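You operate a simulated robot arm through the tools that you are given. There is no shell and no other tool. Be economical: measure what you need, move in short steps, check, and stop when the job is done.

The job below is to be done with a simulated robot arm. You get a single attempt, and the scene is never put back.

## Task
Put one of the small dark green boxes from the top of the pale wood bench on the steel top by the green tank. Set the brown lever to DRAIN. Take the slim steel vase on the top of the pale wood bench and put it away on the middle shelf under the cream pot. Put the order card marked "A2" from the middle shelf of the pale wood bench on the steel top by the green tank. Open the cream drawer, fetch the gold spring clip and set it in the inside of the cream drawer and shut the drawer again. Put the sachet marked "bulb" from the top of the pale wood bench on top of the small round yellow tin and the sachet marked "lily" on the middle shelf of the pale wood bench. The order is free. Set down upright: small dark green box, slim steel vase. The brown lever goes to its stop.

It is judged by the outcome, as a careful person would: the job done as asked, and still so three seconds after it is handed in. It fails if anything else is knocked over, pushed out of place, dropped, spilled or broken.

## Robot
A 7-joint arm with a two-finger gripper on a trunk, on a base that drives. Base frame: it is fixed to the floor where the robot stands at the start and does not move with it; the origin is under the middle of the robot, x ahead of it, y to its left, z up; the surface under the hand at the start is at about z = 0.9. Readings come in m, degrees, newtons and seconds.
With the tool pointing down near the work surface it reaches from about 0.34 to 0.8 m from the robot's upright axis, wherever it stands. Its first joint turns from -166.0 to 166.0 degrees. Places, roughly: black sachet, blue sachet, teal sachet [0.5, 2, 1]; brown lever [0.4, 0.8, 0.9]; cream drawer [0.4, 3.1, 0.8]; gold spring clip (4x4x5 cm) [0.3, 1.9, 0.5]; inside of the cream drawer [0.5, 3.1, 0.7]; middle shelf of the pale wood bench [0.4, 1, 0.5]; middle shelf under the cream pot [0.6, -2.7, 0.5]; order card [0.25, 1.5, 0.5]; slim steel vase (6x6x14 cm) [0.4, 0.9, 0.9]; small dark green box [0.5, 0.25, 1]; small round yellow tin (7x7x8 cm) [0.3, 1.7, 0.9]; steel top by the green tank [0.6, -0.8, 0.9]. Payload 2.45 kg.
The TCP is the grasp point between the finger pads, 0.027 m short of the fingertips. In the tool frame z runs along the fingers and y along their closing line. Largest opening 0.08 m; the body of the gripper starts 0.054 m behind the TCP.
Orientation is that of the tool frame in the base frame, as a unit quaternion [w, x, y, z]. With the fingers straight down and closing along the base's y, the tool's x points along the base's -x, its y along +y and its z along -z.

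## Interface
- The arm moves only by the tool nudge_tool. Its argument "series" is a list of rows, each a list of 7 numbers: the turn, a rotation vector about the base's x, y, z in units of 6 degrees (1.0 is 6 degrees), then the shift along the base's x, y, z in units of 50 mm (1.0 is 50 mm), then the gripper command, from -1 (fully open) to 1 (shut), values between in proportion. In form: [[rx, ry, rz, dx, dy, dz, fingers], ...]. A call has 1 to 10 rows; each row shifts and turns the commanded pose from where the row before left it. A call with a number of a shift or a turn outside -1 to 1 is refused whole. A row lasts 0.2 s, in which the tool goes at most 0.05 m and 8.6 degrees; a call with a longer step from one row to the next is refused whole, and so is a gripper value outside its range. A pose out of reach is approached as far as the arm can. The call stops where the force on the tool passes 40 N (or 10 N more than at its start, if that is more) or the arm is blocked; 0.2 s more then pass. Each finger travels about 0.153 m/s and halts on what it meets, pressing with about 35 N; the grip force reading is that of the motor and also rises with nothing between the fingers. The clock runs only during rows and for 0.2 s after the last one: add rows that do not move to give the fingers time. The reply holds the time, the measured pose of the TCP, the force on the tool along the base axes, the opening and the grip force, in the units named above and with some noise, with the torque about the TCP (base axes, N m) and any sound that the robot's microphone picked up, and new pictures: "views" is both (left out), scene, wrist or none.
- Cameras (640 x 400 px; columns grow to the right, rows downward): "scene" is now at [0.0472, 0.122, 1.7364]; the picture's right is [-0.23, -0.97, -0.00], its down [0.46, -0.11, -0.88] and it looks along [0.86, -0.20, 0.47] (base axes); focal length 214 px, centre (320, 200). "wrist" rides on the gripper at [0.063, 0.012, -0.079] in the tool frame; the picture's right is [-0.19, 0.98, 0.00], its down [-0.72, -0.14, -0.68] and it looks along [-0.67, -0.13, 0.73] (tool axes); focal length 226 px, centre (320, 200). There is no depth. A picture from a camera that has moved, and an enlarged one, comes with that camera's place and axes in the base frame and with its lens.
- lift_body(by): slides the trunk up (or, below 0, down) by that many m; the arm and the scene camera ride with it, the base frame stays. It gives what a move gives, with no picture.
- base_move(legs): drives the robot by 1 to 6 legs, each [ahead, turn to the left] in m and degrees, along the robot's own axes; the way and the turn of a leg run together, so that a leg with both is an arc; at most 1.5 m and 180 degrees a leg. The arm and the cameras ride along, it lands a little off, and it stops where it bumps. It gives what a move gives, and a new picture of the scene camera.
- aim_head(pan, tilt): turns the head with the scene camera to pan (to the left, within 120 degrees either way) and tilt (down, from -29 to 69), counted from straight ahead of the robot. It gives what a move gives, and a new picture of the scene camera.
- close_up(camera, box): a new picture of the part [left, top, right, bottom] of that camera's present view, enlarged. It takes no simulated time.
- hand_in(): hands the job in; it is judged then, once.

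Go step by step. Nothing tells you exact positions but the pictures and the camera data: compare them with the known pose of the tool, close in by small moves and look again before you grip or let go. The budget is 217 turns and 260 pictures, counting those below and the enlarged ones. Unless the task says otherwise, let go and move clear before handing in.

The tools are called after ">>>" as name(argument=value, ...) on one line, values as JSON. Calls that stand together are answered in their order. nudge_tool: Moves the arm, as the interface text tells. Its arguments: {"type":"object","properties":{"series":{"type":"array","items":{"type":"array","items":{"type":"number"}}},"views":{"type":"string","enum":["both","scene","wrist","none"]}},"required":["series"]} The other tools are called the same way: lift_body (by) slides the trunk up or down; base_move (legs) drives the base; aim_head (pan, tilt) turns the head that bears the scene camera; close_up (camera, box) takes an enlarged picture of a part of a camera's view; hand_in () hands the job in.

At the start:

```text
clock: 0.0
ee_pos: [0.2553, 0.3496, 1.2509]
tcp_rot: [-0.003, 0.0, 1.0, -0.006]
ft_force: [0.7, -0.9, 0.3]
moment: [-0.03, 0.0, -0.01]
finger_gap: 0.0801
grasp_force: 0.0
trunk travel left (down, up): [-0.25, 0.29]
robot x, y, heading: [-0.0012, -0.0009, 0.0]
head pan, tilt: [13.6, 68.8]
```

scene: 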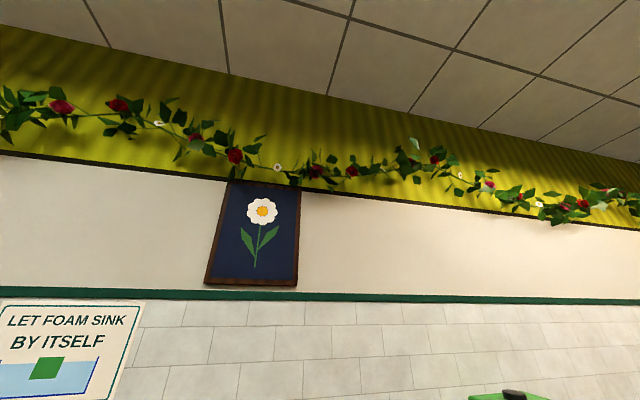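
wrist: 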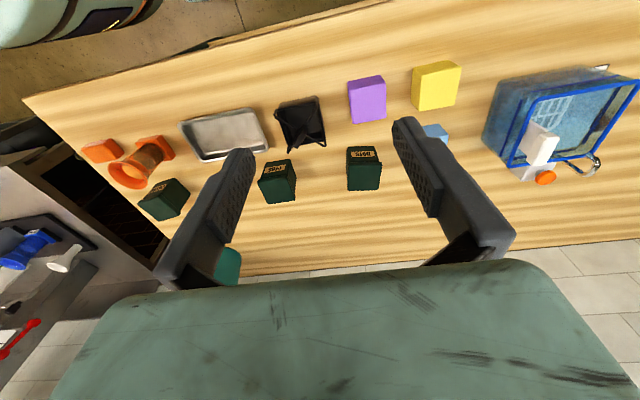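

The scene camera looks up at the wall; the wrist camera shows the bench top with several small dark green boxes. I'll aim the head down to survey.

>>> aim_head(pan=0, tilt=35)

```text
clock: 1.0
ee_pos: [0.2571, 0.3493, 1.2477]
tcp_rot: [-0.005, 0.002, 1.0, -0.01]
ft_force: [0.4, 0.8, 0.3]
moment: [0.02, -0.01, -0.01]
finger_gap: 0.08
grasp_force: 0.1
trunk travel left (down, up): [-0.25, 0.29]
robot x, y, heading: [-0.0006, -0.0022, 0.1]
head pan, tilt: [0.0, 35.0]
camera scene: at [0.0486, 0.1273, 1.7365], right [-0.16, -0.99, 0.0], down [0.47, -0.07, -0.88], along [0.87, -0.14, 0.47], focal length 214 px, centre (320, 200)
```

scene: 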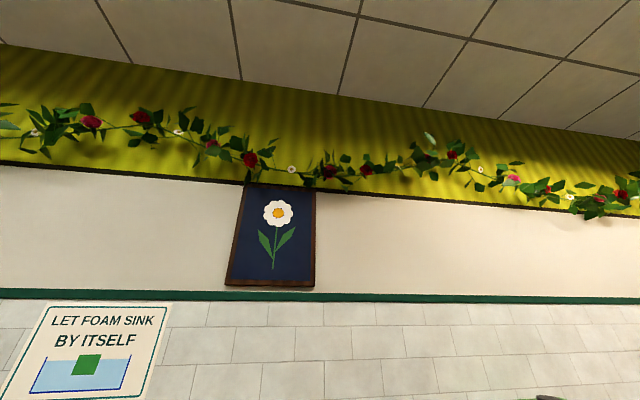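

The camera hardly followed the head reading. I'll try again to see whether it's lag or a fault.

>>> aim_head(pan=40, tilt=50)

```text
clock: 2.1
ee_pos: [0.2591, 0.3491, 1.247]
tcp_rot: [-0.005, 0.0, 1.0, -0.009]
ft_force: [0.7, -0.4, 0.2]
moment: [0.0, -0.01, 0.01]
finger_gap: 0.0799
grasp_force: 0.0
trunk travel left (down, up): [-0.25, 0.29]
robot x, y, heading: [0.004, -0.0001, -0.0]
head pan, tilt: [40.0, 50.0]
camera scene: at [0.0484, 0.1281, 1.7368], right [-0.14, -0.99, 0.0], down [0.47, -0.07, -0.88], along [0.87, -0.13, 0.48], focal length 214 px, centre (320, 200)
```

scene: 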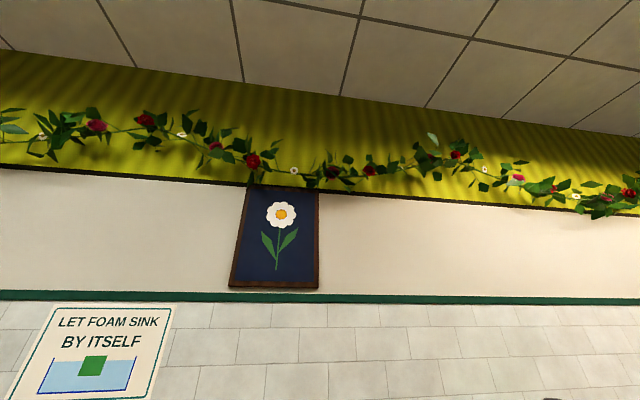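

Head did not respond to this one either. One test with the opposite sign.

>>> aim_head(pan=-60, tilt=-25)

>>> nudge_tool(series=[[0, 0, 0, 0, 0, 0.6, -1], [0, 0, 0, 0, 0, 0, -1], [0, 0, 0, 0, 0, 0, -1]], views="both")

```text
clock: 3.8
ee_pos: [0.2572, 0.3509, 1.25]
tcp_rot: [-0.003, 0.001, 1.0, -0.006]
ft_force: [-0.2, 0.4, -0.2]
moment: [0.01, -0.01, 0.0]
finger_gap: 0.0796
grasp_force: 0.0
trunk travel left (down, up): [-0.25, 0.29]
robot x, y, heading: [-0.0008, 0.002, -0.0]
head pan, tilt: [-60.0, -25.0]
camera scene: at [0.0185, 0.0791, 1.7347], right [-0.85, -0.53, 0.0], down [0.24, -0.38, -0.89], along [0.47, -0.76, 0.45], focal length 214 px, centre (320, 200)
```

scene: 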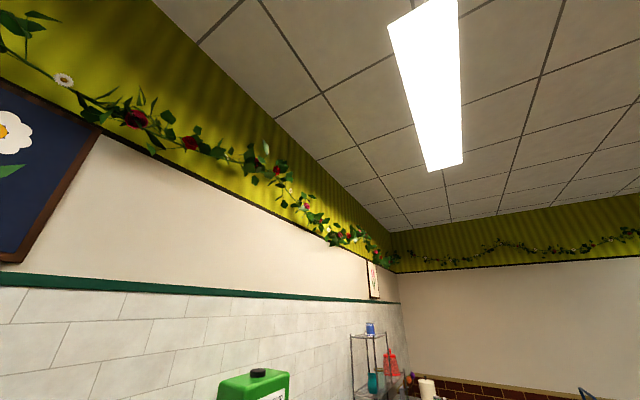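

```text
clock: 4.6
ee_pos: [0.2569, 0.3496, 1.2789]
tcp_rot: [-0.002, 0.001, 1.0, -0.005]
ft_force: [0.2, 0.0, 0.0]
moment: [-0.01, -0.02, -0.01]
finger_gap: 0.0797
grasp_force: 0.0
trunk travel left (down, up): [-0.25, 0.29]
robot x, y, heading: [0.0018, 0.0032, 0.2]
head pan, tilt: [-60.0, -25.0]
camera scene: at [0.0164, 0.0771, 1.7339], right [-0.87, -0.49, 0.0], down [0.22, -0.38, -0.9], along [0.44, -0.78, 0.44], focal length 214 px, centre (320, 200)
camera wrist: at [0.1928, 0.3639, 1.3594], right [0.19, 0.98, -0.01], down [0.72, -0.13, 0.68], along [0.66, -0.14, -0.73], focal length 226 px, centre (320, 200)
```

scene: 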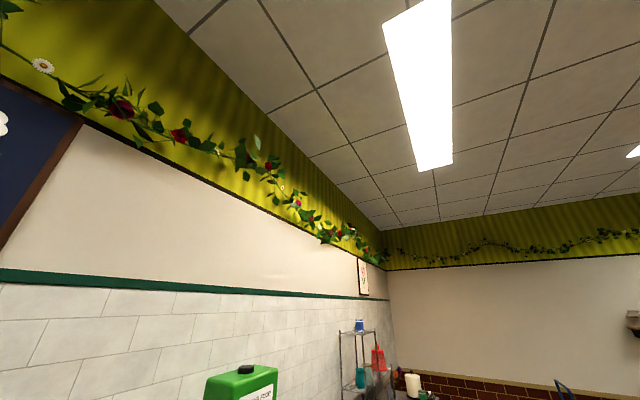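
wrist: 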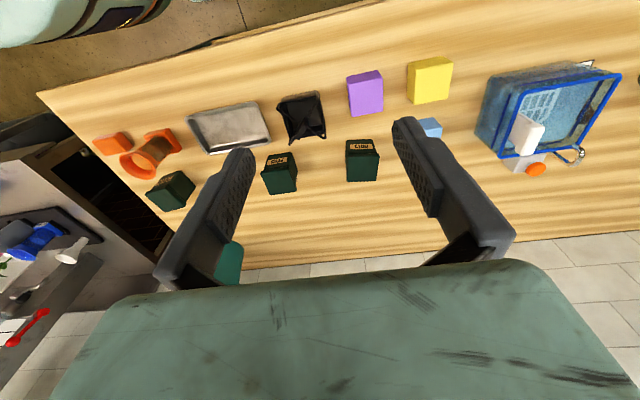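

Panning right works. Test tilting down there.

>>> aim_head(pan=-60, tilt=30)

```text
clock: 5.9
ee_pos: [0.2573, 0.3492, 1.2801]
tcp_rot: [-0.002, 0.001, 1.0, -0.006]
ft_force: [-0.5, 0.4, 0.7]
moment: [-0.01, 0.0, 0.0]
finger_gap: 0.0799
grasp_force: 0.1
trunk travel left (down, up): [-0.25, 0.29]
robot x, y, heading: [0.0008, -0.0001, 0.1]
head pan, tilt: [-60.0, 30.0]
camera scene: at [0.0168, 0.0765, 1.7332], right [-0.87, -0.5, 0.0], down [0.21, -0.37, -0.9], along [0.45, -0.78, 0.43], focal length 214 px, centre (320, 200)
```

scene: 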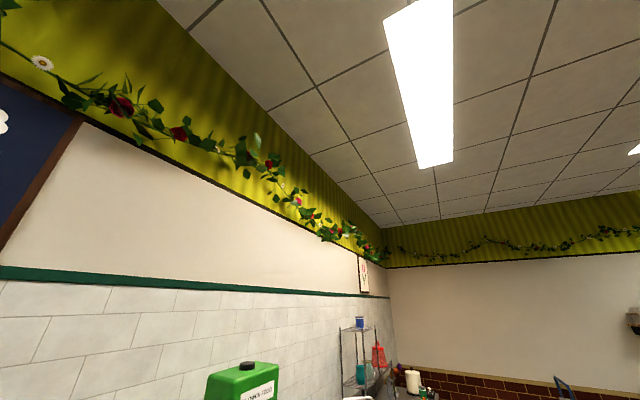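

Tilt seems obstructed (possibly by the arm's elbow). I'll move the arm forward a bit and see whether the head comes free.

>>> nudge_tool(series=[[0, 0, 0, 0.8, 0, 0, -1], [0, 0, 0, 0.8, 0, 0, -1], [0, 0, 0, 0.8, 0, 0, -1], [0, 0, 0, 0.8, 0, -0.4, -1], [0, 0, 0, 0, 0, 0, -1]], views="wrist")

>>> aim_head(pan=0, tilt=40)

```text
clock: 7.1
ee_pos: [0.4187, 0.3489, 1.2582]
tcp_rot: [-0.004, 0.002, 1.0, -0.007]
ft_force: [0.6, -0.5, 0.0]
moment: [0.0, -0.02, -0.01]
finger_gap: 0.0798
grasp_force: 0.1
trunk travel left (down, up): [-0.25, 0.29]
robot x, y, heading: [0.0026, 0.0019, -0.1]
head pan, tilt: [-60.0, 30.0]
camera wrist: at [0.3549, 0.3633, 1.3384], right [0.2, 0.98, -0.01], down [0.72, -0.13, 0.68], along [0.66, -0.14, -0.74], focal length 226 px, centre (320, 200)
```

wrist: 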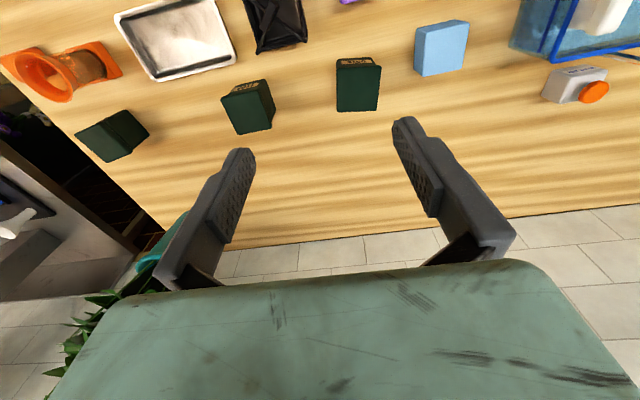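

```text
clock: 8.4
ee_pos: [0.4179, 0.3501, 1.2601]
tcp_rot: [-0.003, 0.0, 1.0, -0.006]
ft_force: [0.7, -0.7, -0.5]
moment: [0.03, -0.01, -0.02]
finger_gap: 0.08
grasp_force: 0.1
trunk travel left (down, up): [-0.25, 0.29]
robot x, y, heading: [0.0023, -0.0002, -0.2]
head pan, tilt: [0.0, 40.0]
camera scene: at [0.0349, 0.0644, 1.6947], right [-0.81, -0.59, 0.0], down [-0.01, 0.02, -1.0], along [0.59, -0.81, -0.03], focal length 214 px, centre (320, 200)
```

scene: 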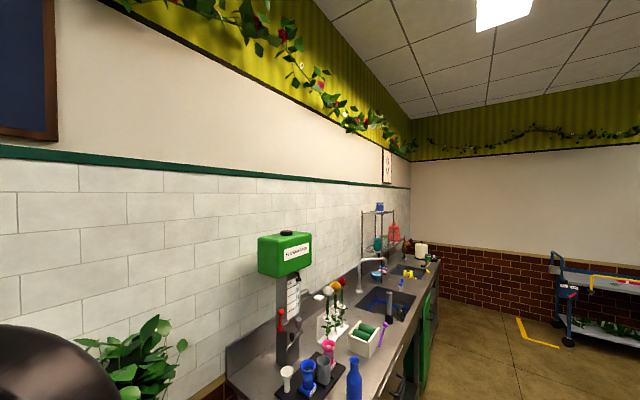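

The arm's elbow was indeed in the way. The wrist view shows three dark green boxes; I'll enlarge it.

>>> close_up(camera="wrist", box=[60, 20, 420, 245])

>>> close_up(camera="scene", box=[200, 220, 480, 400])

```text
1.78 times, centred on (240, 132) of wrist
camera zoom: at [0.3539, 0.3639, 1.3391], right [0.19, 0.98, -0.01], down [0.72, -0.13, 0.68], along [0.66, -0.14, -0.74], focal length 402 px, centre (462, 320)
```

zoom: 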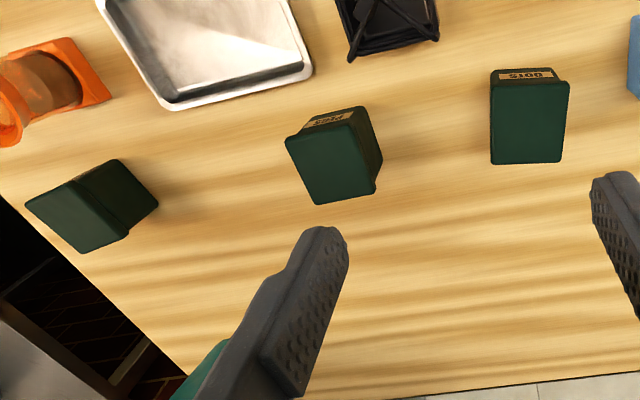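

```text
2.22 times, centred on (340, 310) of scene
camera zoom: at [0.0349, 0.0644, 1.6947], right [-0.81, -0.59, 0.0], down [-0.01, 0.02, -1.0], along [0.59, -0.81, -0.03], focal length 477 px, centre (276, -44)
```

zoom: 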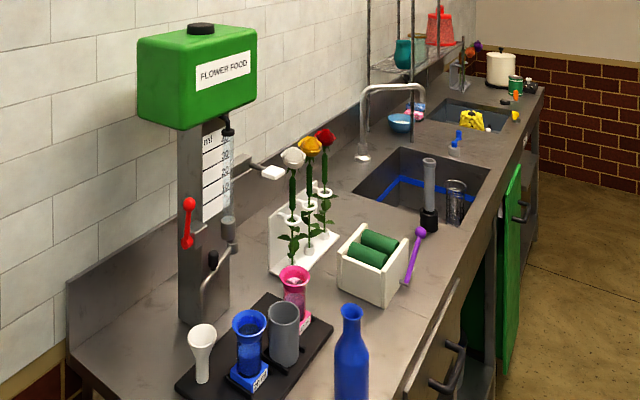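

The bench top has three boxes around x≈0.47 at y≈-0.06, 0.21 and 0.40. I'll come lower over the middle one to look closely.

>>> nudge_tool(series=[[0, 0, 0, 0, -0.9, 0, -1], [0, 0, 0, 0, -0.9, 0, -1], [0, 0, 0, 0.2, -0.9, -0.3, -1], [0, 0, 0, 0, 0, -0.9, -1], [0, 0, 0, 0, 0, -0.8, -1], [0, 0, 0, 0, 0, 0, -1]], views="wrist")

>>> aim_head(pan=0, tilt=55)

```text
clock: 9.8
ee_pos: [0.4274, 0.2143, 1.1613]
tcp_rot: [-0.003, 0.001, 1.0, -0.005]
ft_force: [0.3, -0.3, -0.6]
moment: [0.0, -0.02, 0.04]
finger_gap: 0.0802
grasp_force: 0.0
trunk travel left (down, up): [-0.25, 0.29]
robot x, y, heading: [0.001, 0.0016, 0.0]
head pan, tilt: [0.0, 40.0]
camera wrist: at [0.3639, 0.2292, 1.2404], right [0.2, 0.98, -0.01], down [0.72, -0.14, 0.68], along [0.66, -0.14, -0.73], focal length 226 px, centre (320, 200)
```

wrist: 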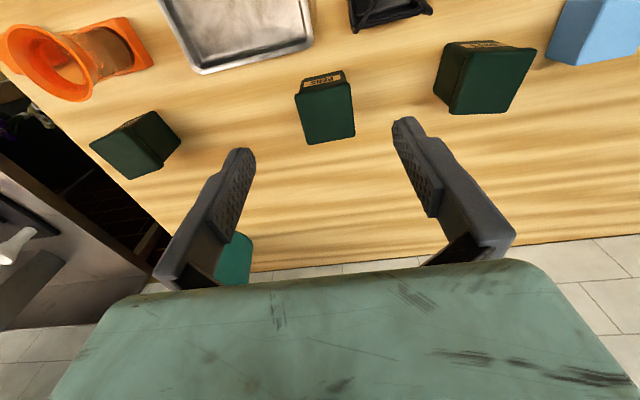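

```text
clock: 10.5
ee_pos: [0.4267, 0.2156, 1.1601]
tcp_rot: [-0.002, 0.001, 1.0, -0.006]
ft_force: [-0.1, 1.0, -0.5]
moment: [0.01, -0.01, -0.01]
finger_gap: 0.0799
grasp_force: 0.0
trunk travel left (down, up): [-0.25, 0.29]
robot x, y, heading: [0.0038, -0.0014, 0.1]
head pan, tilt: [0.0, 55.0]
camera scene: at [0.0542, 0.1377, 1.6126], right [0.0, -1.0, 0.0], down [-0.82, 0.0, -0.57], along [0.57, 0.0, -0.82], focal length 214 px, centre (320, 200)
```

scene: 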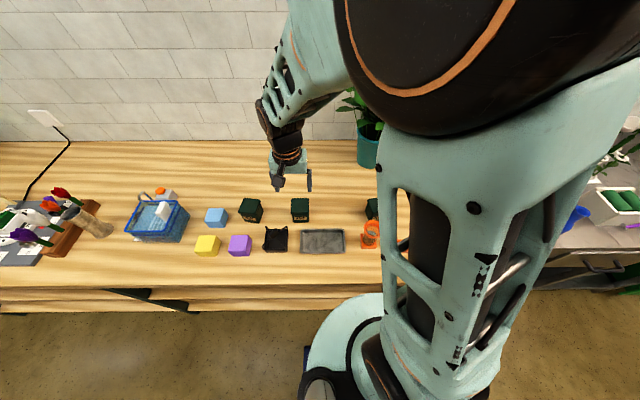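

The head is now free and the overview is good. I'll zoom on the bench.

>>> close_up(camera="scene", box=[0, 90, 200, 320])

>>> close_up(camera="scene", box=[190, 160, 390, 285])

>>> close_up(camera="wrist", box=[240, 30, 400, 180])

```text
1.74 times, centred on (100, 205) of scene
camera zoom: at [0.0542, 0.1377, 1.6126], right [0.0, -1.0, 0.0], down [-0.82, 0.0, -0.57], along [0.57, 0.0, -0.82], focal length 373 px, centre (703, 191)
```

zoom: 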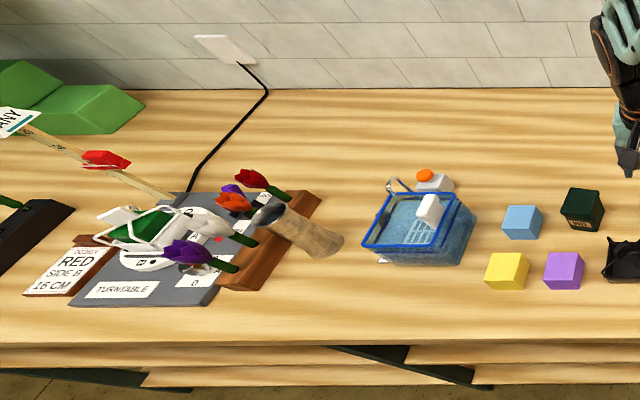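

```text
3.20 times, centred on (290, 222) of scene
camera zoom: at [0.0542, 0.1377, 1.6126], right [0.0, -1.0, 0.0], down [-0.82, 0.0, -0.57], along [0.57, 0.0, -0.82], focal length 686 px, centre (416, 128)
```

zoom: 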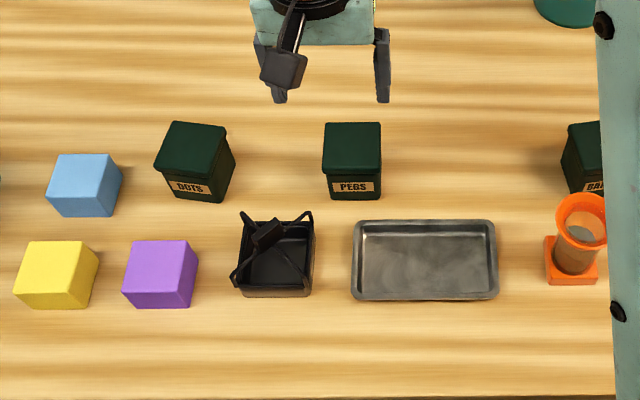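

```text
2.67 times, centred on (320, 105) of wrist
camera zoom: at [0.364, 0.2298, 1.2405], right [0.19, 0.98, -0.01], down [0.72, -0.14, 0.68], along [0.66, -0.14, -0.73], focal length 603 px, centre (320, 453)
```

zoom: 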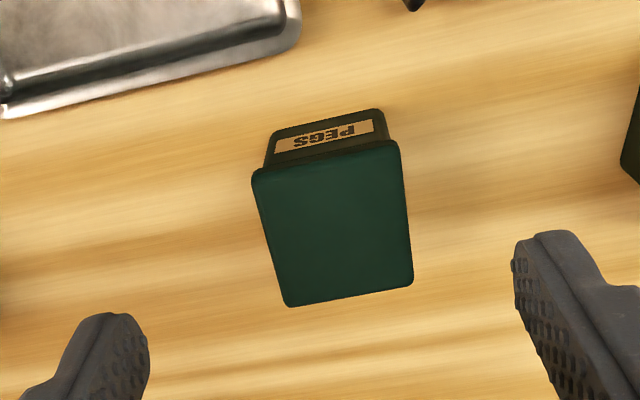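

The boxes are lidded (DOTS, PEGS, ...); the PEGS box sits near (0.473, 0.211), about 6 cm wide, top near z≈0.975. I'll move over it and lower.

>>> nudge_tool(series=[[0, 0, 0, 0.9, -0.05, 0, -1], [0, 0, 0, 0, 0, -0.9, -1], [0, 0, 0, 0, 0, -0.9, -1], [0, 0, 0, 0, 0, -0.9, -1], [0, 0, 0, 0, 0, 0, -1]], views="both")

```text
clock: 11.7
ee_pos: [0.4731, 0.2125, 1.0248]
tcp_rot: [-0.003, 0.001, 1.0, -0.004]
ft_force: [0.6, -0.4, -0.7]
moment: [-0.03, 0.02, 0.01]
finger_gap: 0.0801
grasp_force: 0.1
trunk travel left (down, up): [-0.25, 0.29]
robot x, y, heading: [0.0033, 0.0019, -0.0]
head pan, tilt: [0.0, 55.0]
camera scene: at [0.0539, 0.1378, 1.6126], right [0.0, -1.0, 0.0], down [-0.82, 0.0, -0.57], along [0.57, 0.0, -0.82], focal length 214 px, centre (320, 200)
camera wrist: at [0.4086, 0.2273, 1.1044], right [0.19, 0.98, -0.01], down [0.72, -0.14, 0.68], along [0.66, -0.14, -0.73], focal length 226 px, centre (320, 200)
```

scene: 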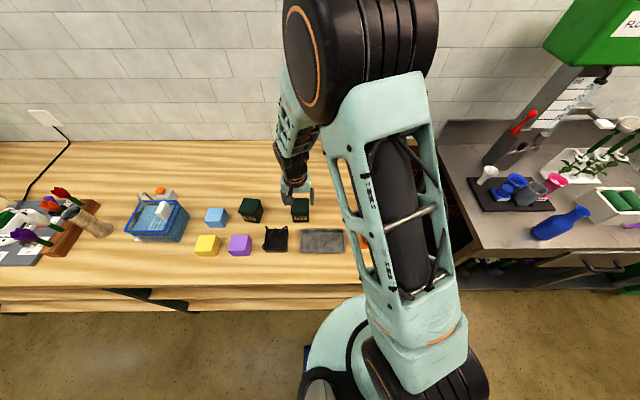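
wrist: 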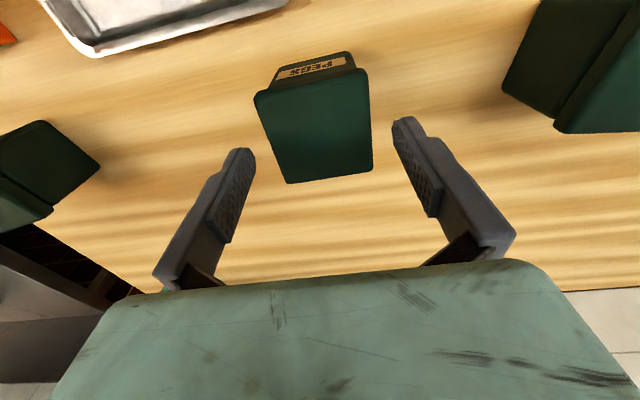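

Aligned within a couple of mm; lowering to z≈0.94 and gripping.

>>> nudge_tool(series=[[0, 0, 0, -0.05, -0.04, -0.6, -1], [0, 0, 0, 0, 0, -0.6, -1], [0, 0, 0, 0, 0, -0.5, -1], [0, 0, 0, 0, 0, 0, -1], [0, 0, 0, 0, 0, 0, 0.3], [0, 0, 0, 0, 0, 0, 1], [0, 0, 0, 0, 0, 0, 1]], views="wrist")

```text
clock: 13.3
ee_pos: [0.4701, 0.21, 0.9404]
tcp_rot: [-0.002, 0.001, 1.0, -0.005]
ft_force: [0.1, -0.6, -0.4]
moment: [0.0, 0.0, 0.01]
finger_gap: 0.0634
grasp_force: 35.0
trunk travel left (down, up): [-0.25, 0.29]
robot x, y, heading: [0.0004, 0.0013, -0.1]
head pan, tilt: [0.0, 55.0]
camera wrist: at [0.4063, 0.2246, 1.0199], right [0.19, 0.98, -0.01], down [0.72, -0.14, 0.68], along [0.66, -0.14, -0.73], focal length 226 px, centre (320, 200)
```

wrist: 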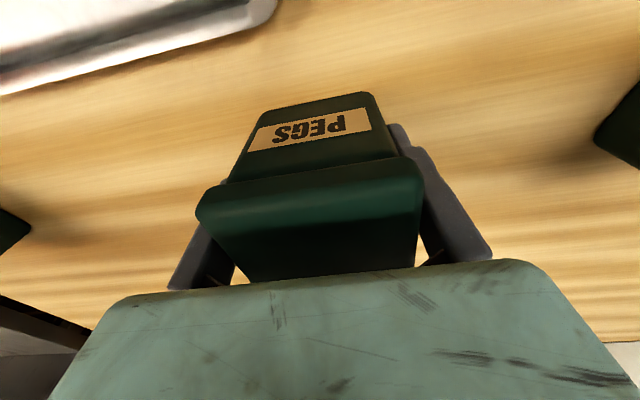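

Box is gripped (gap 0.063). I'll lift high and check that it comes whole, then look right for the destination.

>>> nudge_tool(series=[[0, 0, 0, 0, 0, 0.4, 1], [0, 0, 0, 0, 0, 0.8, 1], [0, 0, 0, 0, 0, 0.9, 1], [0, 0, 0, 0, 0, 0.9, 1], [0, 0, 0, 0, 0, 0.5, 1]], views="wrist")

>>> aim_head(pan=-60, tilt=40)

```text
clock: 14.5
ee_pos: [0.468, 0.2102, 1.1148]
tcp_rot: [-0.003, 0.001, 1.0, -0.005]
ft_force: [-0.1, -0.7, -0.6]
moment: [-0.02, 0.0, -0.01]
finger_gap: 0.0632
grasp_force: 34.9
trunk travel left (down, up): [-0.25, 0.29]
robot x, y, heading: [0.0009, 0.0012, 0.0]
head pan, tilt: [0.0, 55.0]
camera wrist: at [0.4046, 0.2248, 1.1952], right [0.19, 0.98, -0.01], down [0.72, -0.14, 0.68], along [0.66, -0.14, -0.73], focal length 226 px, centre (320, 200)
```

wrist: 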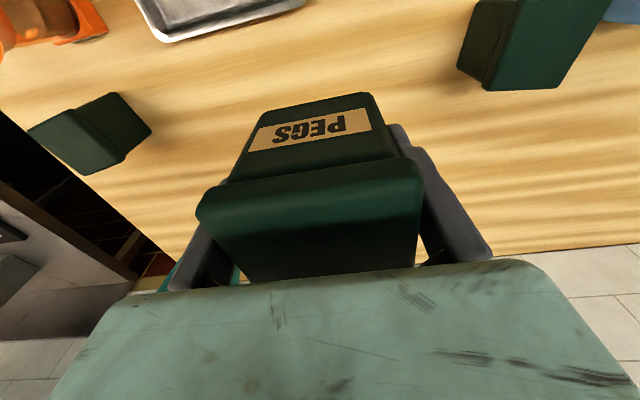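

```text
clock: 15.8
ee_pos: [0.469, 0.2097, 1.1139]
tcp_rot: [-0.002, 0.002, 1.0, -0.005]
ft_force: [-0.3, 0.2, -1.2]
moment: [0.02, 0.0, 0.02]
finger_gap: 0.0634
grasp_force: 35.3
trunk travel left (down, up): [-0.25, 0.29]
robot x, y, heading: [0.0022, 0.0026, -0.3]
head pan, tilt: [-60.0, 40.0]
camera scene: at [0.0246, 0.0642, 1.6332], right [-0.87, -0.5, 0.0], down [-0.32, 0.56, -0.77], along [0.38, -0.66, -0.64], focal length 214 px, centre (320, 200)
```

scene: 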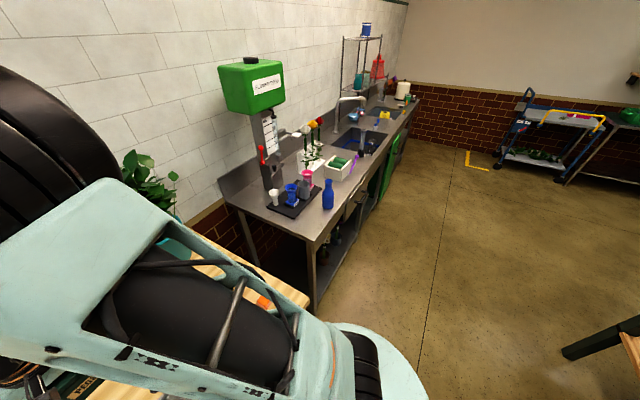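

The box is held. I'll zoom at the steel top for a free place.

>>> close_up(camera="scene", box=[200, 120, 400, 260])

```text
2.86 times, centred on (300, 190) of scene
camera zoom: at [0.0246, 0.0642, 1.6332], right [-0.87, -0.5, 0.0], down [-0.32, 0.56, -0.77], along [0.38, -0.66, -0.64], focal length 613 px, centre (377, 229)
```

zoom: 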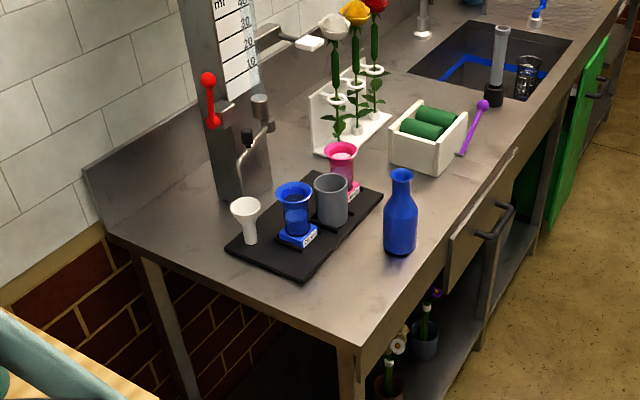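

Free spot front-left of the black mat at about (0.425, -0.535), reachable from here. Moving the arm over at height.

>>> nudge_tool(series=[[0, 0, 0, -0.05, -0.95, 0.2, 1], [0, 0, 0, -0.05, -0.95, 0.2, 1], [0, 0, 0, -0.05, -0.95, 0.2, 1], [0, 0, 0, -0.05, -0.95, 0, 1], [0, 0, 0, -0.05, -0.95, 0, 1], [0, 0, 0, -0.05, -0.95, 0, 1], [0, 0, 0, -0.05, -0.95, 0, 1], [0, 0, 0, -0.05, -0.95, 0, 1], [0, 0, 0, 0, 0, 0, 1]], views="both")

```text
clock: 17.8
ee_pos: [0.4489, -0.1703, 1.1455]
tcp_rot: [-0.002, 0.0, 1.0, -0.005]
ft_force: [0.0, 0.2, -1.0]
moment: [0.0, 0.0, 0.03]
finger_gap: 0.0631
grasp_force: 35.6
trunk travel left (down, up): [-0.25, 0.29]
robot x, y, heading: [0.0051, -0.0024, 0.3]
head pan, tilt: [-60.0, 40.0]
camera scene: at [0.0246, 0.0639, 1.6333], right [-0.87, -0.5, 0.0], down [-0.32, 0.56, -0.77], along [0.38, -0.66, -0.64], focal length 214 px, centre (320, 200)
camera wrist: at [0.3848, -0.1555, 1.2243], right [0.19, 0.98, -0.01], down [0.72, -0.13, 0.68], along [0.66, -0.14, -0.73], focal length 226 px, centre (320, 200)
```

scene: 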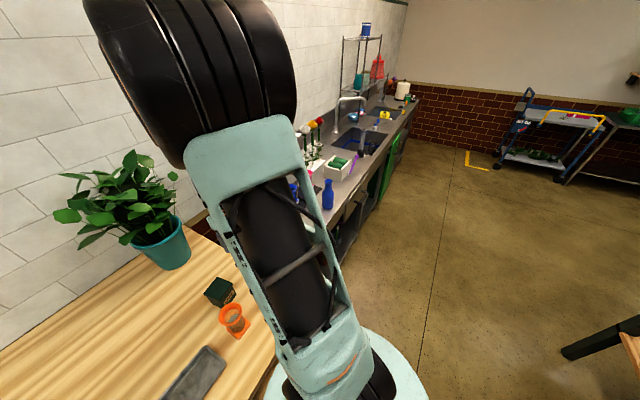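
wrist: 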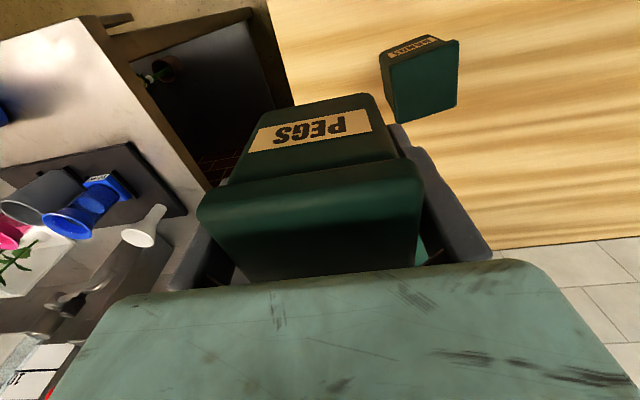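

Continuing to the free spot.

>>> nudge_tool(series=[[0, 0, 0, -0.06, -0.9, 0, 1], [0, 0, 0, -0.06, -0.9, 0, 1], [0, 0, 0, -0.06, -0.9, 0, 1], [0, 0, 0, -0.06, -0.9, 0, 1], [0, 0, 0, -0.06, -0.9, 0, 1], [0, 0, 0, -0.06, -0.9, 0, 1], [0, 0, 0, -0.06, -0.9, 0, 1], [0, 0, 0, -0.06, -0.9, -0.4, 1], [0, 0, 0, 0, 0, 0, 1]], views="both")

```text
clock: 19.8
ee_pos: [0.4251, -0.5294, 1.1266]
tcp_rot: [-0.003, -0.001, 1.0, -0.005]
ft_force: [0.6, -0.2, -1.2]
moment: [-0.02, -0.01, 0.01]
finger_gap: 0.063
grasp_force: 35.1
trunk travel left (down, up): [-0.25, 0.29]
robot x, y, heading: [-0.0008, 0.0022, 0.0]
head pan, tilt: [-60.0, 40.0]
camera scene: at [0.0245, 0.0637, 1.6333], right [-0.87, -0.5, 0.0], down [-0.32, 0.56, -0.77], along [0.38, -0.66, -0.64], focal length 214 px, centre (320, 200)
camera wrist: at [0.3614, -0.5155, 1.2056], right [0.19, 0.98, -0.01], down [0.72, -0.14, 0.68], along [0.66, -0.14, -0.73], focal length 226 px, centre (320, 200)
```

scene: 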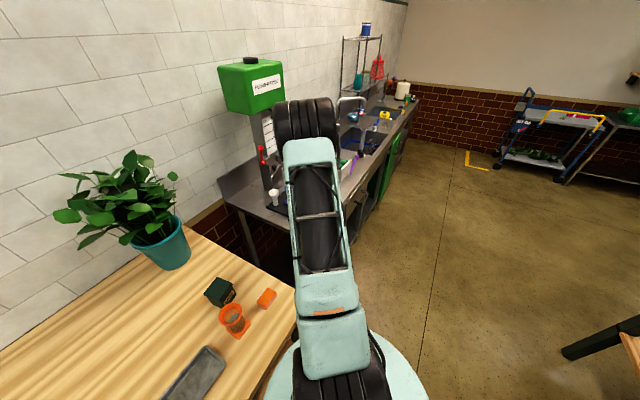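
wrist: 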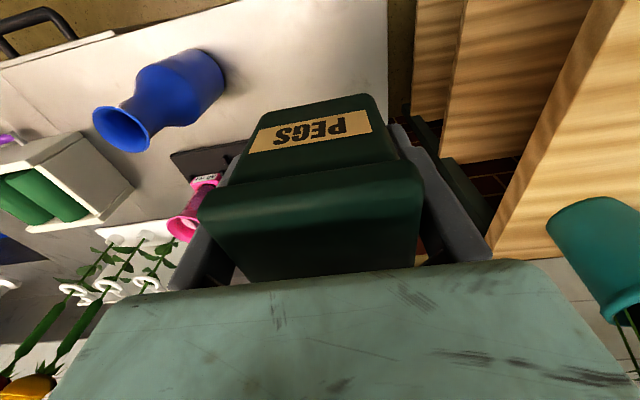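

Clear of bottle and edge. Lowering, slowly at the end.

>>> nudge_tool(series=[[0, 0, 0, 0, 0, -0.9, 1], [0, 0, 0, 0, 0, -0.9, 1], [0, 0, 0, 0, 0, -0.9, 1], [0, 0, 0, 0, 0, -0.6, 1], [0, 0, 0, 0, 0, -0.2, 1], [0, 0, 0, 0, 0, 0, 1]], views="wrist")

```text
clock: 21.2
ee_pos: [0.4262, -0.5297, 0.9509]
tcp_rot: [-0.002, 0.001, 1.0, -0.005]
ft_force: [0.3, 0.1, -0.9]
moment: [0.03, 0.0, 0.02]
finger_gap: 0.0633
grasp_force: 35.1
trunk travel left (down, up): [-0.25, 0.29]
robot x, y, heading: [0.0001, 0.0003, 0.0]
head pan, tilt: [-60.0, 40.0]
camera wrist: at [0.362, -0.5155, 1.03], right [0.19, 0.98, -0.01], down [0.72, -0.14, 0.68], along [0.66, -0.14, -0.73], focal length 226 px, centre (320, 200)
```

wrist: 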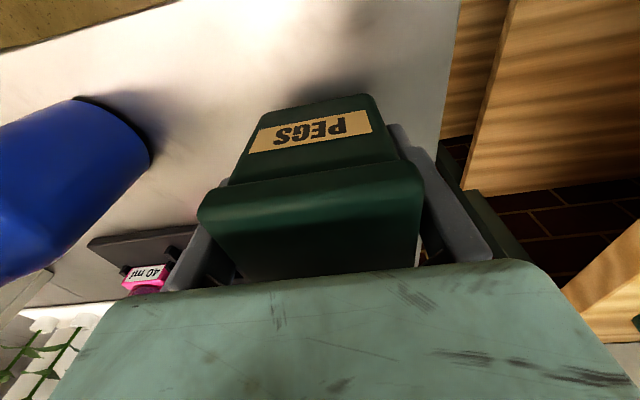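

>>> nudge_tool(series=[[0, 0, 0, 0, 0, -0.1, 1], [0, 0, 0, 0, 0, -0.06, 1], [0, 0, 0, 0, 0, -0.06, 1], [0, 0, 0, 0, 0, 0, 1]], views="none")

```text
clock: 22.2
ee_pos: [0.425, -0.5291, 0.9384]
tcp_rot: [-0.003, 0.001, 1.0, -0.005]
ft_force: [-0.5, 0.2, -0.9]
moment: [-0.01, 0.02, 0.0]
finger_gap: 0.0629
grasp_force: 35.0
trunk travel left (down, up): [-0.25, 0.29]
robot x, y, heading: [0.0022, -0.0004, -0.2]
head pan, tilt: [-60.0, 40.0]
```

>>> nudge_tool(series=[[0, 0, 0, 0, 0, -0.06, 1], [0, 0, 0, 0, 0, -0.06, 1], [0, 0, 0, 0, 0, 0, 1]], views="wrist")

```text
clock: 23.0
ee_pos: [0.4254, -0.53, 0.9322]
tcp_rot: [-0.002, 0.001, 1.0, -0.005]
ft_force: [0.1, 0.0, -1.9]
moment: [0.0, -0.03, 0.04]
finger_gap: 0.0633
grasp_force: 34.7
trunk travel left (down, up): [-0.25, 0.29]
robot x, y, heading: [0.0015, 0.0013, 0.1]
head pan, tilt: [-60.0, 40.0]
camera wrist: at [0.3615, -0.5154, 1.0128], right [0.19, 0.98, -0.01], down [0.72, -0.14, 0.68], along [0.66, -0.14, -0.73], focal length 226 px, centre (320, 200)
```

wrist: 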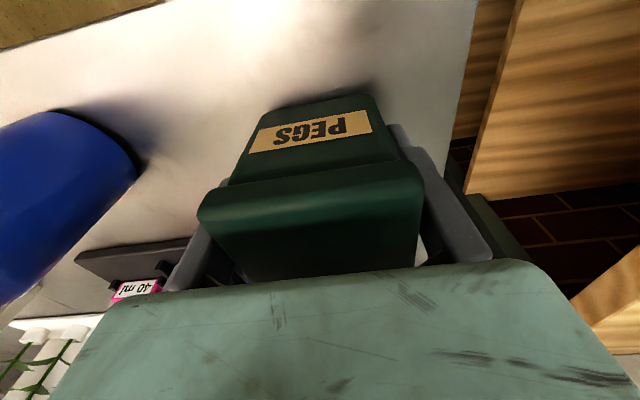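

>>> nudge_tool(series=[[0, 0, 0, 0, 0, -0.05, 1], [0, 0, 0, 0, 0, -0.05, 1], [0, 0, 0, 0, 0, 0, 1]], views="none")

>>> nudge_tool(series=[[0, 0, 0, 0, 0, -0.05, 1], [0, 0, 0, 0, 0, 0, 1]], views="none")

```text
clock: 23.8
ee_pos: [0.4244, -0.5285, 0.9289]
tcp_rot: [-0.002, 0.001, 1.0, -0.005]
ft_force: [0.7, -0.5, -0.8]
moment: [-0.01, -0.02, 0.02]
finger_gap: 0.0631
grasp_force: 35.4
trunk travel left (down, up): [-0.25, 0.29]
robot x, y, heading: [-0.0029, 0.0014, -0.1]
head pan, tilt: [-60.0, 40.0]
```

```text
clock: 24.4
ee_pos: [0.4248, -0.5309, 0.9252]
tcp_rot: [-0.003, 0.001, 1.0, -0.005]
ft_force: [-0.2, 0.1, -0.7]
moment: [-0.01, 0.02, -0.01]
finger_gap: 0.0632
grasp_force: 35.1
trunk travel left (down, up): [-0.25, 0.29]
robot x, y, heading: [0.0013, -0.0001, -0.2]
head pan, tilt: [-60.0, 40.0]
```

>>> nudge_tool(series=[[0, 0, 0, 0, 0, -0.05, 1], [0, 0, 0, 0, 0, -0.05, 1], [0, 0, 0, 0, 0, 0, 1]], views="wrist")

>>> close_up(camera="wrist", box=[200, 60, 440, 160])

```text
clock: 25.2
ee_pos: [0.425, -0.5305, 0.9209]
tcp_rot: [-0.002, 0.001, 1.0, -0.005]
ft_force: [0.2, 0.2, -1.3]
moment: [-0.02, 0.01, -0.04]
finger_gap: 0.0632
grasp_force: 34.7
trunk travel left (down, up): [-0.25, 0.29]
robot x, y, heading: [-0.001, 0.0024, 0.0]
head pan, tilt: [-60.0, 40.0]
camera wrist: at [0.3612, -0.5153, 1.0003], right [0.19, 0.98, -0.01], down [0.72, -0.14, 0.68], along [0.66, -0.14, -0.73], focal length 226 px, centre (320, 200)
```

wrist: 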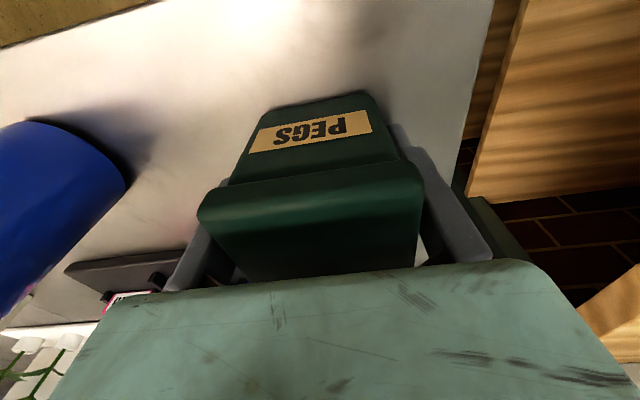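

```text
2.67 times, centred on (320, 110) of wrist
camera zoom: at [0.3612, -0.5153, 1.0003], right [0.19, 0.98, -0.01], down [0.72, -0.14, 0.68], along [0.66, -0.14, -0.73], focal length 603 px, centre (320, 440)
```

zoom: 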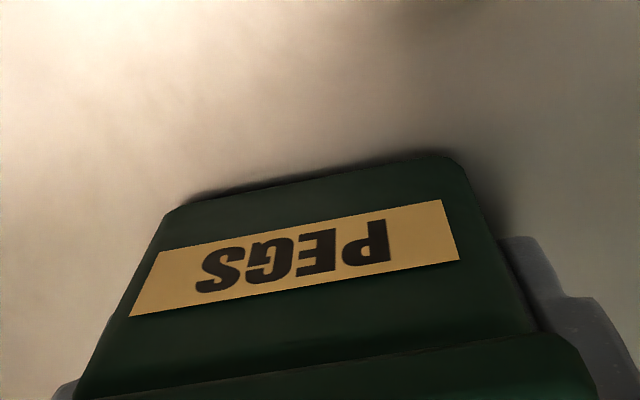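

The contact shadow is narrow; the steel top must be at about z≈0.88.

>>> nudge_tool(series=[[0, 0, 0, 0, 0, -0.04, 1], [0, 0, 0, 0, 0, -0.04, 1], [0, 0, 0, 0, 0, 0, 1]], views="none")

>>> nudge_tool(series=[[0, 0, 0, 0, 0, -0.04, 1], [0, 0, 0, 0, 0, 0, 1]], views="none")

```text
clock: 26.0
ee_pos: [0.4244, -0.5299, 0.9195]
tcp_rot: [-0.001, 0.001, 1.0, -0.007]
ft_force: [0.1, 1.4, 25.2]
moment: [-0.44, 0.18, -0.01]
finger_gap: 0.063
grasp_force: 34.9
trunk travel left (down, up): [-0.25, 0.29]
robot x, y, heading: [-0.004, -0.0028, 0.2]
head pan, tilt: [-60.0, 40.0]
```

```text
clock: 26.6
ee_pos: [0.426, -0.5308, 0.9194]
tcp_rot: [0.0, 0.001, 1.0, -0.009]
ft_force: [-0.3, -0.6, 14.5]
moment: [0.14, 0.37, -0.03]
finger_gap: 0.0631
grasp_force: 35.0
trunk travel left (down, up): [-0.25, 0.29]
robot x, y, heading: [-0.0002, -0.0017, -0.0]
head pan, tilt: [-60.0, 40.0]
stopped in row 2: the force on the tool passed its limit at 41 N (the readings are from after the stop); the commanded pose is now the measured one
```

Firm contact. Releasing and lifting straight up.

>>> nudge_tool(series=[[0, 0, 0, 0, 0, 0, 0], [0, 0, 0, 0, 0, 0, -1], [0, 0, 0, 0, 0, 0, -1], [0, 0, 0, 0, 0, 0.5, -1], [0, 0, 0, 0, 0, 0.9, -1], [0, 0, 0, 0, 0, 1, -1], [0, 0, 0, 0, 0, 1, -1], [0, 0, 0, 0, 0, 1, -1]], views="wrist")

```text
clock: 28.4
ee_pos: [0.4281, -0.5305, 1.1385]
tcp_rot: [-0.001, 0.0, 1.0, -0.007]
ft_force: [-0.4, -0.1, -0.7]
moment: [0.01, -0.01, 0.0]
finger_gap: 0.08
grasp_force: 0.0
trunk travel left (down, up): [-0.25, 0.29]
robot x, y, heading: [0.0009, -0.0014, -0.1]
head pan, tilt: [-60.0, 40.0]
camera wrist: at [0.3627, -0.5152, 1.2168], right [0.19, 0.98, -0.01], down [0.72, -0.13, 0.68], along [0.67, -0.14, -0.73], focal length 226 px, centre (320, 200)
```

wrist: 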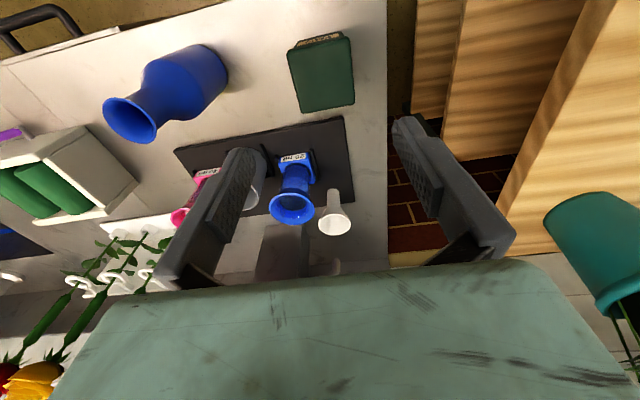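

PEGS box stands free on the steel top. Now I bring the arm back in front and then drive left to the lever.

>>> nudge_tool(series=[[0, 0, 0, 0, 0.95, 0.1, -1], [0, 0, 0, 0, 0.95, 0.2, -1], [0, 0, 0, 0, 0.95, 0.2, -1], [0, 0, 0, 0, 0.95, 0.2, -1], [0, 0, 0, 0, 0.95, 0.2, -1], [0, 0, 0, 0, 0.95, 0.2, -1], [0, 0, 0, 0, 0.95, 0.2, -1], [0, 0, 0, 0, 0.95, 0.2, -1], [0, 0, 0, 0, 0.95, 0.2, -1], [0, 0, 0, 0, 0.95, 0.2, -1]], views="none")

>>> base_move(legs=[[0, 90], [0.65, 0], [0, -90]])

>>> aim_head(pan=10, tilt=50)

```text
clock: 30.6
ee_pos: [0.4269, -0.0533, 1.2335]
tcp_rot: [-0.001, 0.001, 1.0, -0.008]
ft_force: [0.8, 0.5, -0.5]
moment: [-0.02, 0.01, -0.03]
finger_gap: 0.0802
grasp_force: 0.0
trunk travel left (down, up): [-0.25, 0.29]
robot x, y, heading: [0.0008, -0.0012, 0.1]
head pan, tilt: [-60.0, 40.0]
```

```text
clock: 38.9
ee_pos: [0.0869, 1.0673, 1.2327]
tcp_rot: [0.003, -0.681, 0.732, -0.005]
ft_force: [-0.9, 0.0, 0.3]
moment: [-0.05, 0.04, 0.02]
finger_gap: 0.0798
grasp_force: 0.1
trunk travel left (down, up): [-0.25, 0.29]
robot x, y, heading: [0.0056, 0.6431, 86.9]
head pan, tilt: [-60.0, 40.0]
stopped in leg 3: the robot was blocked; the commanded pose is now the measured one
camera scene: at [-0.0593, 0.6693, 1.6333], right [0.45, -0.89, 0.0], down [-0.57, -0.29, -0.77], along [0.68, 0.35, -0.64], focal length 214 px, centre (320, 200)
```

scene: 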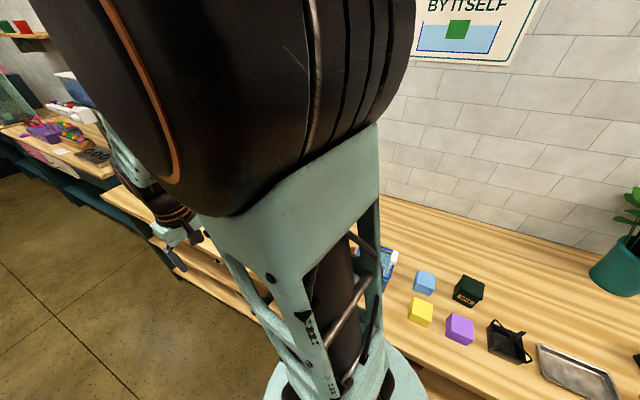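

```text
clock: 40.3
ee_pos: [0.0884, 1.0673, 1.2305]
tcp_rot: [0.001, -0.681, 0.732, -0.007]
ft_force: [-0.7, -0.3, 0.3]
moment: [0.0, 0.01, 0.05]
finger_gap: 0.08
grasp_force: 0.1
trunk travel left (down, up): [-0.25, 0.29]
robot x, y, heading: [0.0029, 0.6487, 86.9]
head pan, tilt: [10.0, 50.0]
camera scene: at [-0.1181, 0.7097, 1.6246], right [0.98, -0.22, 0.0], down [-0.16, -0.7, -0.69], along [0.15, 0.68, -0.72], focal length 214 px, centre (320, 200)
```

scene: 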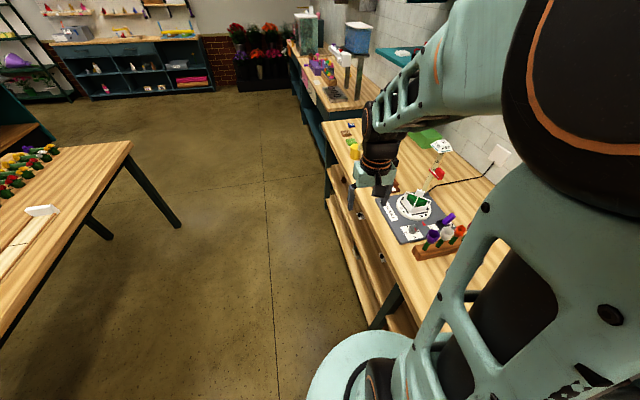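

The turn back was blocked, likely base against the bench front. I'll back off from the bench a bit and then turn to face it.

>>> base_move(legs=[[0, 63], [0.12, 0], [0, -150]])

```text
clock: 41.4
ee_pos: [0.0523, 1.0732, 1.2258]
tcp_rot: [0.003, 0.711, -0.704, 0.011]
ft_force: [0.1, -0.6, 0.6]
moment: [-0.01, -0.04, 0.03]
finger_gap: 0.08
grasp_force: 0.1
trunk travel left (down, up): [-0.25, 0.29]
robot x, y, heading: [0.0029, 0.6459, 91.7]
head pan, tilt: [10.0, 50.0]
stopped in leg 1: the robot was blocked; the commanded pose is now the measured one
camera scene: at [-0.1267, 0.7009, 1.6246], right [1.0, -0.09, 0.0], down [-0.06, -0.72, -0.69], along [0.06, 0.69, -0.72], focal length 214 px, centre (320, 200)
```

scene: 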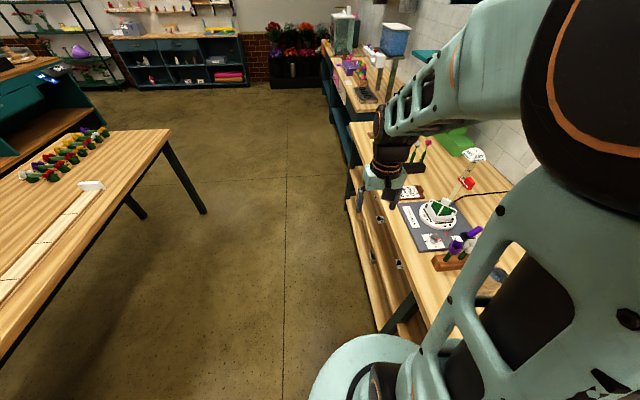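

Blocked either way — the base corners seem wedged here. I'll back up to where turning worked, angle away from the bench, and come forward.

>>> base_move(legs=[[-0.62, 0], [0, 15], [0.72, 0]])

```text
clock: 43.9
ee_pos: [0.0601, 0.7352, 1.2201]
tcp_rot: [0.008, 0.709, -0.705, 0.015]
ft_force: [0.3, 0.4, -1.1]
moment: [-0.05, 0.02, -0.04]
finger_gap: 0.0802
grasp_force: 0.0
trunk travel left (down, up): [-0.25, 0.29]
robot x, y, heading: [0.0082, 0.3055, 91.0]
head pan, tilt: [10.0, 50.0]
stopped in leg 1: the robot was blocked; the commanded pose is now the measured one
camera scene: at [-0.1252, 0.3658, 1.6245], right [1.0, -0.05, 0.0], down [-0.03, -0.72, -0.69], along [0.03, 0.69, -0.72], focal length 214 px, centre (320, 200)
```

scene: 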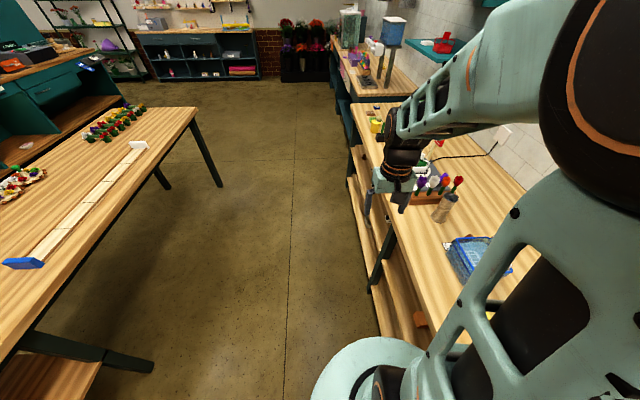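

Still rubbing. I'll look down at the base and the bench front.

>>> aim_head(pan=-10, tilt=69)

```text
clock: 44.7
ee_pos: [0.0597, 0.7336, 1.2248]
tcp_rot: [0.007, 0.709, -0.705, 0.013]
ft_force: [-0.1, -0.7, 0.2]
moment: [0.04, -0.01, -0.01]
finger_gap: 0.08
grasp_force: 0.0
trunk travel left (down, up): [-0.25, 0.29]
robot x, y, heading: [0.0119, 0.3054, 91.1]
head pan, tilt: [-10.0, 68.8]
camera scene: at [-0.1192, 0.3591, 1.6201], right [0.99, -0.14, 0.0], down [-0.1, -0.75, -0.65], along [0.09, 0.65, -0.76], focal length 214 px, centre (320, 200)
```

scene: 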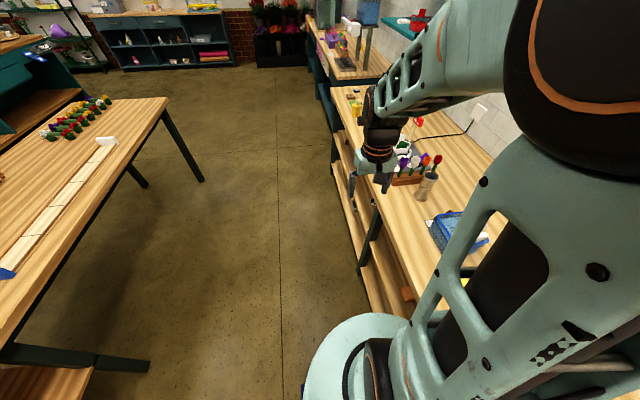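

>>> base_move(legs=[[0.3, 12]])

```text
clock: 46.3
ee_pos: [0.0023, 0.8687, 1.2179]
tcp_rot: [0.01, 0.751, -0.661, 0.018]
ft_force: [-0.1, 0.4, 1.1]
moment: [-0.07, 0.0, -0.01]
finger_gap: 0.08
grasp_force: 0.1
trunk travel left (down, up): [-0.25, 0.29]
robot x, y, heading: [0.003, 0.4424, 91.6]
head pan, tilt: [-10.0, 68.8]
stopped in leg 1: the robot was blocked; the commanded pose is now the measured one
camera scene: at [-0.1201, 0.4922, 1.6195], right [0.99, -0.17, 0.0], down [-0.13, -0.75, -0.65], along [0.11, 0.64, -0.76], focal length 214 px, centre (320, 200)
```

scene: 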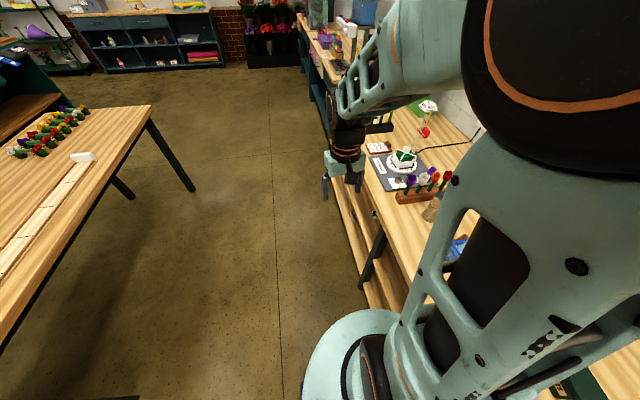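

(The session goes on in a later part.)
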